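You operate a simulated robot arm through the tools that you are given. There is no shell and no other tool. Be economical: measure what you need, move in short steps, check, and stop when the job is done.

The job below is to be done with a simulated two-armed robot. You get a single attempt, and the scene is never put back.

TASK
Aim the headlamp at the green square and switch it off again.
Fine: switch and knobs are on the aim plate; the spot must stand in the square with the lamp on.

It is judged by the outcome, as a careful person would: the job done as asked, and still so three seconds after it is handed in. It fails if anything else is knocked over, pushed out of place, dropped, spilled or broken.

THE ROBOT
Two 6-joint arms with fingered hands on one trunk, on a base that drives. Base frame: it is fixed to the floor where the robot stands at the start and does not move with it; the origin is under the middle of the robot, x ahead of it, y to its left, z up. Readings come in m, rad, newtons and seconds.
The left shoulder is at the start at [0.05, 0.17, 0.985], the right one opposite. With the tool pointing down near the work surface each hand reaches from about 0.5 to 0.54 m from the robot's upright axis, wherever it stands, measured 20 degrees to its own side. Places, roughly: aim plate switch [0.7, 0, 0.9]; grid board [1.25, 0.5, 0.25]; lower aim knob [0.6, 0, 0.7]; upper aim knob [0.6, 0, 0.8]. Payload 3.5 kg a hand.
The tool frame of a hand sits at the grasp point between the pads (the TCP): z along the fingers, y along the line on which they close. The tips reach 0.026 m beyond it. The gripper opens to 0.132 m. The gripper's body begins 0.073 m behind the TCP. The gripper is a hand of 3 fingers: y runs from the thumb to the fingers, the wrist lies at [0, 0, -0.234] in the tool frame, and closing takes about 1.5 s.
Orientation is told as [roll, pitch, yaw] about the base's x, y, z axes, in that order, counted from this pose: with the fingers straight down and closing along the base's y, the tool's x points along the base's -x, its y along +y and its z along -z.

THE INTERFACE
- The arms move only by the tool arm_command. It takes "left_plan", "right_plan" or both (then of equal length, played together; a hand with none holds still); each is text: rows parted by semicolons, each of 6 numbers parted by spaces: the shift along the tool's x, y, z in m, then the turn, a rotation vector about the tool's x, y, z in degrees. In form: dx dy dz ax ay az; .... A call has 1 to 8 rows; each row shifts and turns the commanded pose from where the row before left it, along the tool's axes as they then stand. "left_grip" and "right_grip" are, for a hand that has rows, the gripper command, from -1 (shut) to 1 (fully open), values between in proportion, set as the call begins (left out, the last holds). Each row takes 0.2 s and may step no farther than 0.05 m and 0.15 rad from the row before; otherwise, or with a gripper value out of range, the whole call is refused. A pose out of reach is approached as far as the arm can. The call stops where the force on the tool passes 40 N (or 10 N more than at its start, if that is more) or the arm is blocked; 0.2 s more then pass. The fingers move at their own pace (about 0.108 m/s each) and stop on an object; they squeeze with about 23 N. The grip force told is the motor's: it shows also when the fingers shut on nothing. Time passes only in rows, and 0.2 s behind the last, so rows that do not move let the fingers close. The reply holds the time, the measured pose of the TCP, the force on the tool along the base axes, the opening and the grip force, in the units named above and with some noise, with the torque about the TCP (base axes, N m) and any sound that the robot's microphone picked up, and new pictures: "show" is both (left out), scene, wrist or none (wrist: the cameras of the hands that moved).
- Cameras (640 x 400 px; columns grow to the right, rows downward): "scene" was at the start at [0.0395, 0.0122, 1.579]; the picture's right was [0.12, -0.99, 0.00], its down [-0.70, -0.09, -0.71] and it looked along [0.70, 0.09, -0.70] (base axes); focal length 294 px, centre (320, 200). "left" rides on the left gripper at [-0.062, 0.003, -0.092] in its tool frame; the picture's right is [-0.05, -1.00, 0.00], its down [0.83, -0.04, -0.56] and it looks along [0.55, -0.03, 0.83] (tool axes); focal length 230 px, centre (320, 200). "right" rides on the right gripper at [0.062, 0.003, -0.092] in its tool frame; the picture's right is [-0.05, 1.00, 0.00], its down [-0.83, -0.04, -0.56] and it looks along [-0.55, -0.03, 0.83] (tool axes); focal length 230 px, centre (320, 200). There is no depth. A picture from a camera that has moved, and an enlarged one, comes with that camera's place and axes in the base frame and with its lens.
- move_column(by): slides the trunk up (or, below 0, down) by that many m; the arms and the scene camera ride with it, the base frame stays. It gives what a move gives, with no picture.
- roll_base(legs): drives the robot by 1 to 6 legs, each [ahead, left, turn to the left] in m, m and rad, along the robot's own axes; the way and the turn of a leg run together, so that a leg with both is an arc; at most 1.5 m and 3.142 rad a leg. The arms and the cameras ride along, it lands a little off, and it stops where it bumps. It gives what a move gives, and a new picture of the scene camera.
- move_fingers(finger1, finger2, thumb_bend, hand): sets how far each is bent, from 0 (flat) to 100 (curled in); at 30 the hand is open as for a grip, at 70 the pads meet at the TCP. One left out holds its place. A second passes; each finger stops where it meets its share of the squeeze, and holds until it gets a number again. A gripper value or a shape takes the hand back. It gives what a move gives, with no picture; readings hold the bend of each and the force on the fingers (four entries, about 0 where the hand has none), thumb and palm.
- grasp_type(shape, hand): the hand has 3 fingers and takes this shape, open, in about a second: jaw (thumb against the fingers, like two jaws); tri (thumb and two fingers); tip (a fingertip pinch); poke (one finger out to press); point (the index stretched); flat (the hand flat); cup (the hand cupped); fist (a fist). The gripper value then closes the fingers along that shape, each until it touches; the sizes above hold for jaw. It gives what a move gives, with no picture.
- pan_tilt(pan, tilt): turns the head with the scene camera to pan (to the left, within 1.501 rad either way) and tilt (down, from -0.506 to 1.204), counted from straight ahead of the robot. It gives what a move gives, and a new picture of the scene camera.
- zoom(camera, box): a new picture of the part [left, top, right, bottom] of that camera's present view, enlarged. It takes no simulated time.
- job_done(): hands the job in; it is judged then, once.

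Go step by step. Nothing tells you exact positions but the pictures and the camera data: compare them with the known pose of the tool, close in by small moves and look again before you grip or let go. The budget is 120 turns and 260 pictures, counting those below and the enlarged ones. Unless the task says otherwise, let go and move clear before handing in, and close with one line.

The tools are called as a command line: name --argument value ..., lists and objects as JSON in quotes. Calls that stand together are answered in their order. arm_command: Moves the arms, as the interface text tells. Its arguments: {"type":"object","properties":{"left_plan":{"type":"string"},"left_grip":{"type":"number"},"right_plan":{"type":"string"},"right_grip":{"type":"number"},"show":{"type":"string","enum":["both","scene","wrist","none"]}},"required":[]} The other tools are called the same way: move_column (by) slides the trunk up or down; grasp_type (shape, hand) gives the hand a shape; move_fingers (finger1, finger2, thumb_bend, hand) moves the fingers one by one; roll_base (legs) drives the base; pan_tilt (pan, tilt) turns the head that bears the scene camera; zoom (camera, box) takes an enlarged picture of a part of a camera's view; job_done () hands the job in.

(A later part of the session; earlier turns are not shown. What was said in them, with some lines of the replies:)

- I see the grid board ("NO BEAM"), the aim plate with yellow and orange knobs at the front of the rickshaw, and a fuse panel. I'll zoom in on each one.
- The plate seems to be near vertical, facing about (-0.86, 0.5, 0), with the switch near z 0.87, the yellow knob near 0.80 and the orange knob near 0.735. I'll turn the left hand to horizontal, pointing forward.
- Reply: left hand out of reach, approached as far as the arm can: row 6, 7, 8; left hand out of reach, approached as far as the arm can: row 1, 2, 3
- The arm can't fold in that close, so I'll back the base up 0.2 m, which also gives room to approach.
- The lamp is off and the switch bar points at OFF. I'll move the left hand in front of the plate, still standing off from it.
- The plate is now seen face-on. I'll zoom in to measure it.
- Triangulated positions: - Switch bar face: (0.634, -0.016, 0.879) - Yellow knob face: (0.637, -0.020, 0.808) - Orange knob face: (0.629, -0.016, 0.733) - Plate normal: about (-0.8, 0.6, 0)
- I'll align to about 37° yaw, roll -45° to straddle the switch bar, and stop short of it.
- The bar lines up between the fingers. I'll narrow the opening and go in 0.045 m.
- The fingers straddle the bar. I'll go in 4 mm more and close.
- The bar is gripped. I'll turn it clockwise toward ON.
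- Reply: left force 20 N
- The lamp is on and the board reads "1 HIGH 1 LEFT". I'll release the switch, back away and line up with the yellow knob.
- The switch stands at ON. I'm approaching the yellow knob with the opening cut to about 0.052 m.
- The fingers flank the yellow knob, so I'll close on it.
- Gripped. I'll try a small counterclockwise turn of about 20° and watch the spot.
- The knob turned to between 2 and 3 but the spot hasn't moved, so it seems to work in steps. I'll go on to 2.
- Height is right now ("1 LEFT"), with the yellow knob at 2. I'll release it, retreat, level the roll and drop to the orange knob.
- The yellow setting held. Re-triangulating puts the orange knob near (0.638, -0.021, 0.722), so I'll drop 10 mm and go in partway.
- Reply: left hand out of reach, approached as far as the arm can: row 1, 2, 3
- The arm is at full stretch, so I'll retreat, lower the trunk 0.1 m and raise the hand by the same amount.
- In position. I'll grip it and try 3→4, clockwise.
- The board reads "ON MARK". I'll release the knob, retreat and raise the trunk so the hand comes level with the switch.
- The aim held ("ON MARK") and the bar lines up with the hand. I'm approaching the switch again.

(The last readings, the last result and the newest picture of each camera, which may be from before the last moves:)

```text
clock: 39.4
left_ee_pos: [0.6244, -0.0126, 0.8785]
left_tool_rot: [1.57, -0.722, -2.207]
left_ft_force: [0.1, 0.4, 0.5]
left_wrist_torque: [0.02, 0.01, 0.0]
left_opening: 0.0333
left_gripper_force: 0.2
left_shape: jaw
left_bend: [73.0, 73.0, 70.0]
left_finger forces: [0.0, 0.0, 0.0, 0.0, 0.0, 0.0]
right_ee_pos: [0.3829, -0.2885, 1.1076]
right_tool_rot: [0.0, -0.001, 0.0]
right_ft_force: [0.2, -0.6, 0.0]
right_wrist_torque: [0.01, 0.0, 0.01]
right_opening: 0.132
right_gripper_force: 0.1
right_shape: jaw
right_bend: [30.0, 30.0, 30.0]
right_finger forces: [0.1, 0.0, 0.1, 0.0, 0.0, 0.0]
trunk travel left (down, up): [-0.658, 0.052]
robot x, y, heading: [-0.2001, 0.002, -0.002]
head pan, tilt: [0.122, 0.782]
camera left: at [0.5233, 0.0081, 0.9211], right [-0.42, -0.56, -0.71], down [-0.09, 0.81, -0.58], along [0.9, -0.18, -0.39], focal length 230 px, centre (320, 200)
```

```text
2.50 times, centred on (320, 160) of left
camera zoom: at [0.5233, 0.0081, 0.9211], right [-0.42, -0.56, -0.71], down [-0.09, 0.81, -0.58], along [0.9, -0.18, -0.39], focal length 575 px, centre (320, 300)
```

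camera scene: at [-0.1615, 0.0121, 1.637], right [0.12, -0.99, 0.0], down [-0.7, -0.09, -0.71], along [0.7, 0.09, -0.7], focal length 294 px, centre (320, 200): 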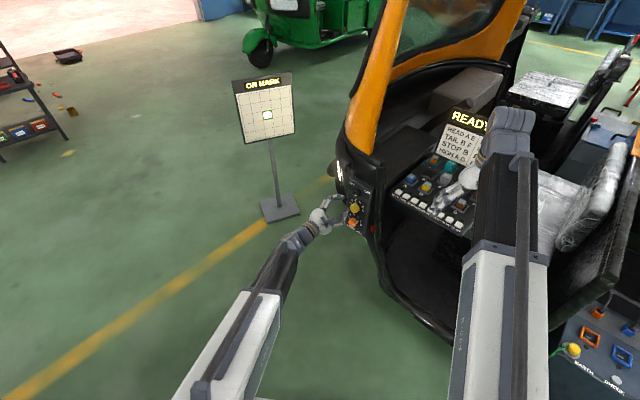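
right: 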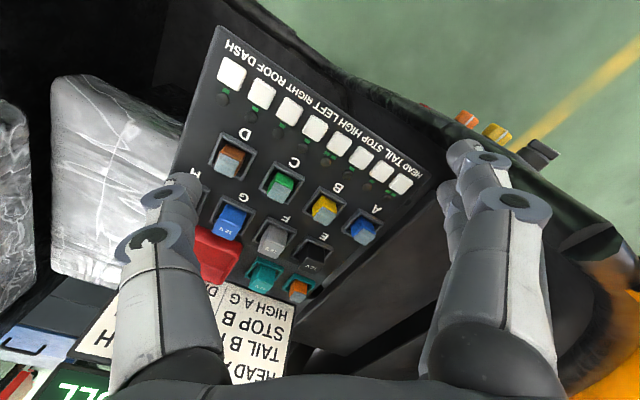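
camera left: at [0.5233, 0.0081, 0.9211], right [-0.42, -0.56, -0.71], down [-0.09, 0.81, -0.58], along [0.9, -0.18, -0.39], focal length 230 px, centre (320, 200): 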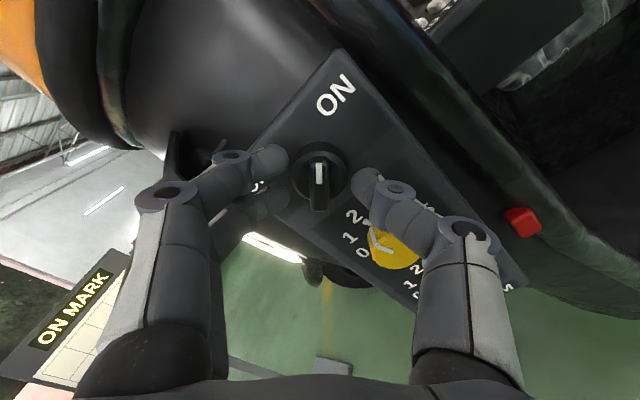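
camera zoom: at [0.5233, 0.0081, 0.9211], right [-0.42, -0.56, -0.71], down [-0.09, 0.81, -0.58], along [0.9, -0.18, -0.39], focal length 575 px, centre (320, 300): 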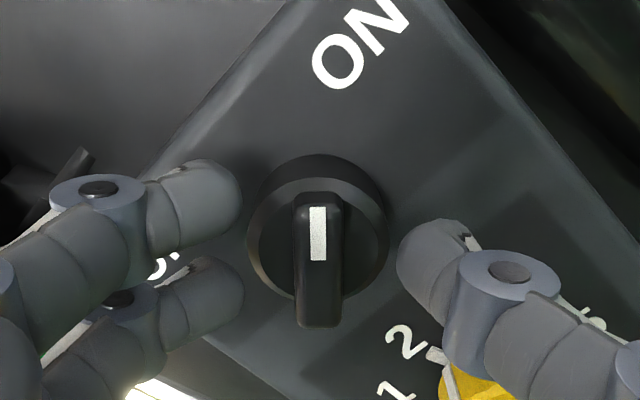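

Everything lines up. I'll close on the bar and turn it counterclockwise toward OFF.

arm_command --left_plan "0 0 0.001 0 0 0; 0 0 0 0 0 0; 0 0 0 0 0 0; 0 0 0 0 0 0; 0 0 0 0 0 0" --left_grip -1 --show "none"

arm_command --left_plan "0 0 0 0 0 -8; 0 0 0 0 0 -8; 0 0 0 0 0 -8; 0 0 0 0 0 -8; 0 0 0 0 0 -8; 0 0 0 0 0 -8; 0 0 0 0 0 -8; 0 0 0 0 0 -8" --show "wrist"

```text
clock: 40.5
left_ee_pos: [0.6244, -0.0118, 0.8778]
left_tool_rot: [1.571, -0.724, -2.208]
left_ft_force: [-4.2, 3.3, 0.6]
left_wrist_torque: [0.02, 0.01, -0.03]
left_opening: 0.0135
left_gripper_force: 22.7
left_shape: jaw
left_bend: [71.0, 72.0, 70.0]
left_finger forces: [10.3, 10.9, 0.0, 0.1, 19.9, 0.0]
right_ee_pos: [0.3832, -0.2895, 1.1076]
right_tool_rot: [-0.001, -0.001, 0.0]
right_ft_force: [0.4, 0.4, -0.5]
right_wrist_torque: [-0.01, 0.02, 0.0]
right_opening: 0.1319
right_gripper_force: 0.0
right_shape: jaw
right_bend: [30.0, 30.0, 30.0]
right_finger forces: [0.1, 0.1, 0.0, 0.0, 0.0, 0.0]
trunk travel left (down, up): [-0.658, 0.052]
robot x, y, heading: [-0.2027, -0.0016, 0.004]
head pan, tilt: [0.122, 0.782]
```

```text
clock: 42.4
left_ee_pos: [0.6247, -0.0102, 0.8789]
left_tool_rot: [-1.579, -1.297, 0.943]
left_ft_force: [6.2, 11.3, 12.2]
left_wrist_torque: [-0.09, -0.25, 0.51]
left_opening: 0.0134
left_gripper_force: 23.3
left_shape: jaw
left_bend: [71.0, 72.0, 70.0]
left_finger forces: [16.5, 13.4, 0.0, 0.0, 16.4, 0.0]
right_ee_pos: [0.3833, -0.2879, 1.1081]
right_tool_rot: [-0.001, -0.001, -0.001]
right_ft_force: [-0.5, -0.2, -0.1]
right_wrist_torque: [-0.02, 0.01, -0.01]
right_opening: 0.1319
right_gripper_force: 0.1
right_shape: jaw
right_bend: [30.0, 30.0, 30.0]
right_finger forces: [0.0, 0.0, 0.1, 0.1, 0.0, 0.0]
trunk travel left (down, up): [-0.658, 0.052]
robot x, y, heading: [-0.1975, 0.0048, 0.001]
head pan, tilt: [0.122, 0.782]
camera left: at [0.5622, 0.0611, 0.9374], right [-0.56, -0.76, 0.32], down [-0.6, 0.11, -0.79], along [0.57, -0.64, -0.52], focal length 230 px, centre (320, 200)
```

left: 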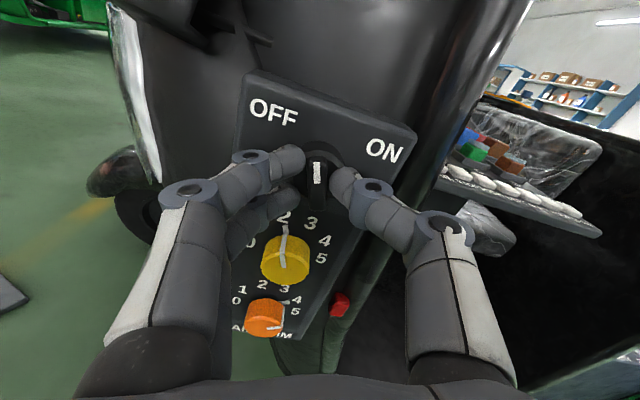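

arm_command --left_plan "0 0 0 0 0 -7; 0 0 0 0 0 -7; 0 0 0 0 0 -7; 0 0 0 0 0 -6"

zoom --camera "left" --box '[200, 60, 440, 252]'

zoom --camera "scene" --box '[215, 65, 305, 165]'

```text
clock: 43.4
left_ee_pos: [0.6231, -0.0118, 0.8771]
left_tool_rot: [-1.569, -0.827, 0.933]
left_ft_force: [-2.4, 12.4, 1.7]
left_wrist_torque: [0.09, -0.09, 0.33]
left_opening: 0.0126
left_gripper_force: 22.7
left_shape: jaw
left_bend: [71.0, 72.0, 70.0]
left_finger forces: [20.9, 9.4, 0.0, 0.1, 18.4, 0.1]
right_ee_pos: [0.3838, -0.289, 1.1068]
right_tool_rot: [-0.002, 0.001, 0.0]
right_ft_force: [-0.1, 0.2, -0.5]
right_wrist_torque: [0.0, 0.0, -0.01]
right_opening: 0.1321
right_gripper_force: 0.1
right_shape: jaw
right_bend: [30.0, 30.0, 30.0]
right_finger forces: [0.1, 0.0, 0.0, 0.0, 0.0, 0.0]
trunk travel left (down, up): [-0.658, 0.052]
robot x, y, heading: [-0.2016, -0.0006, 0.001]
head pan, tilt: [0.122, 0.782]
camera scene: at [-0.1619, 0.0134, 1.6368], right [0.12, -0.99, 0.0], down [-0.7, -0.09, -0.71], along [0.7, 0.09, -0.7], focal length 294 px, centre (320, 200)
camera left: at [0.5755, 0.0789, 0.9192], right [-0.42, -0.56, 0.71], down [-0.8, -0.15, -0.58], along [0.43, -0.81, -0.39], focal length 230 px, centre (320, 200)
```

scene: 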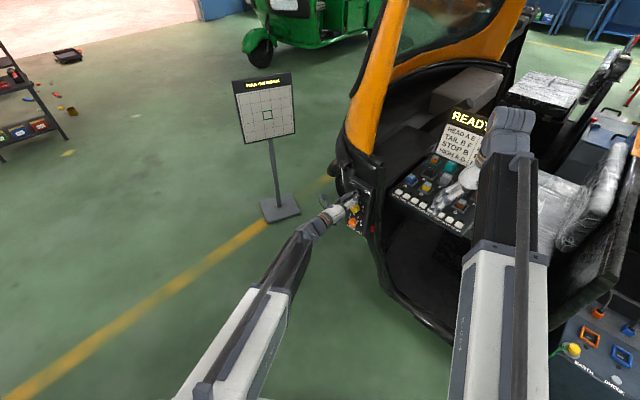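
left: 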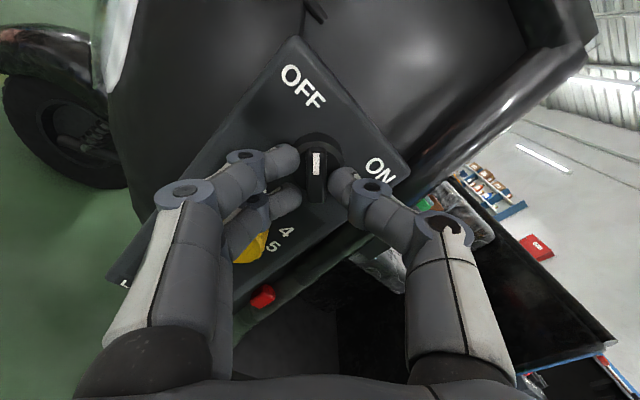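

```text
2.08 times, centred on (320, 156) of left
camera zoom: at [0.5755, 0.0789, 0.9192], right [-0.42, -0.56, 0.71], down [-0.8, -0.15, -0.58], along [0.43, -0.81, -0.39], focal length 479 px, centre (320, 292)
```

zoom: 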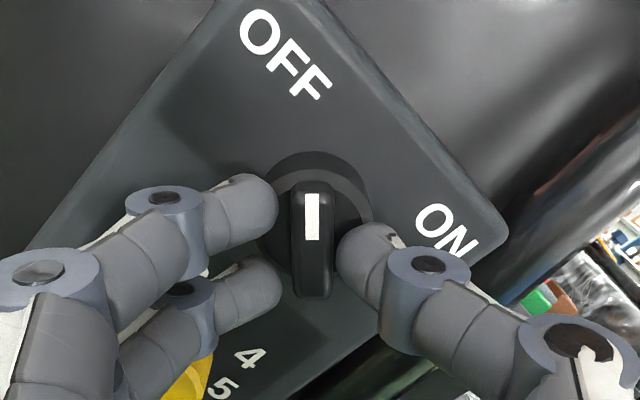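

```text
4.00 times, centred on (260, 115) of scene
camera zoom: at [-0.1619, 0.0134, 1.6368], right [0.12, -0.99, 0.0], down [-0.7, -0.09, -0.71], along [0.7, 0.09, -0.7], focal length 1178 px, centre (560, 540)
```

zoom: 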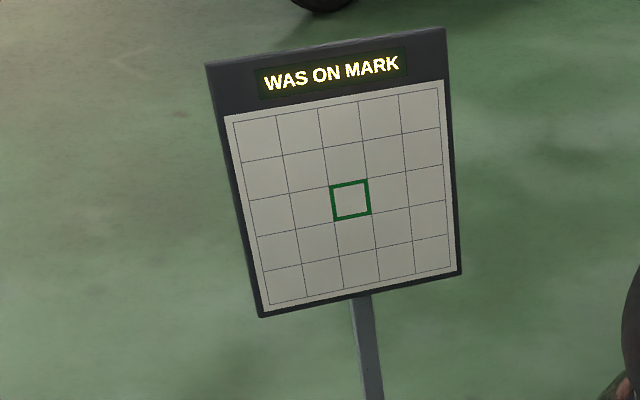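

The lamp is off and the board reads "WAS ON MARK". I'll release and move clear.

arm_command --left_plan "0 0 0 0 0 0; 0 0 0 0 0 0; 0 0 0 0 0 0; 0 0 -0.02 0 0 0; 0 0 -0.04 0 0 0; 0 0 -0.04 0 0 0" --left_grip -0.5 --show "wrist"

zoom --camera "scene" --box '[315, 160, 395, 250]'

zoom --camera "scene" --box '[215, 65, 305, 165]'

```text
clock: 44.8
left_ee_pos: [0.5442, 0.0468, 0.8788]
left_tool_rot: [-1.573, -0.829, 0.934]
left_ft_force: [0.7, -0.2, -0.1]
left_wrist_torque: [0.02, -0.01, 0.0]
left_opening: 0.0329
left_gripper_force: 0.1
left_shape: jaw
left_bend: [73.0, 73.0, 70.0]
left_finger forces: [0.0, 0.1, 0.0, 0.1, 0.0, 0.1]
right_ee_pos: [0.3831, -0.289, 1.1076]
right_tool_rot: [0.0, 0.0, -0.001]
right_ft_force: [-0.6, 0.2, -1.0]
right_wrist_torque: [0.0, -0.01, -0.01]
right_opening: 0.1322
right_gripper_force: 0.0
right_shape: jaw
right_bend: [30.0, 30.0, 30.0]
right_finger forces: [0.0, 0.1, 0.0, 0.0, 0.1, 0.0]
trunk travel left (down, up): [-0.658, 0.052]
robot x, y, heading: [-0.2035, -0.0001, 0.004]
head pan, tilt: [0.122, 0.782]
camera left: at [0.4955, 0.1381, 0.9213], right [-0.42, -0.56, 0.71], down [-0.8, -0.15, -0.58], along [0.43, -0.81, -0.39], focal length 230 px, centre (320, 200)
```

left: 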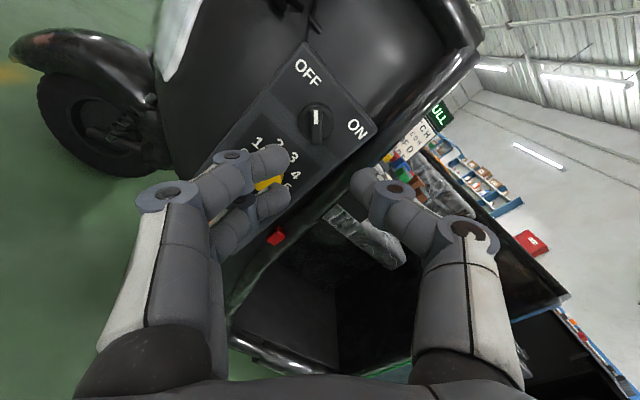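

```text
4.44 times, centred on (355, 205) of scene
camera zoom: at [-0.1617, 0.0122, 1.637], right [0.12, -0.99, 0.0], down [-0.7, -0.09, -0.71], along [0.7, 0.09, -0.7], focal length 1308 px, centre (164, 178)
```

zoom: 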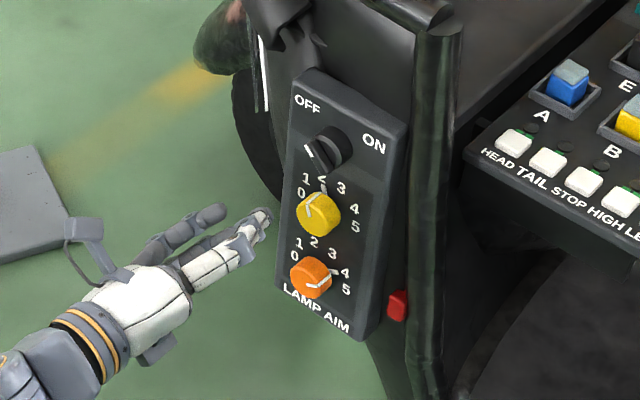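

```text
4.00 times, centred on (260, 115) of scene
camera zoom: at [-0.1617, 0.0122, 1.637], right [0.12, -0.99, 0.0], down [-0.7, -0.09, -0.71], along [0.7, 0.09, -0.7], focal length 1178 px, centre (560, 540)
```

zoom: 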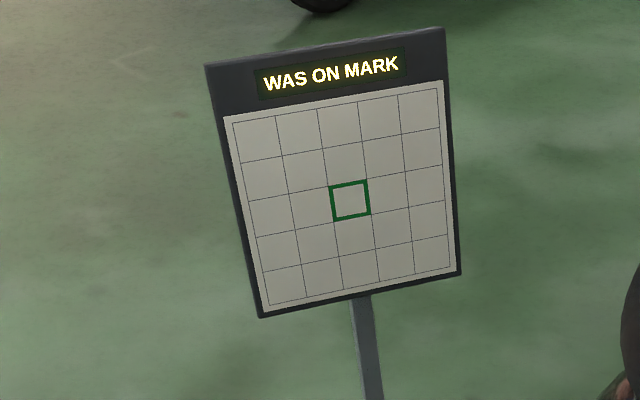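

The switch is at OFF, the knobs stand at 2 and 4, the board reads "WAS ON MARK" and the hand is clear. I'm handing it in.

job_done

```text
The job is handed in.
```

The headlamp is aimed at the green square (the board read "ON MARK" with the lamp on) and is switched off again. The aim knobs are at 2 and 4, and the hand is clear.
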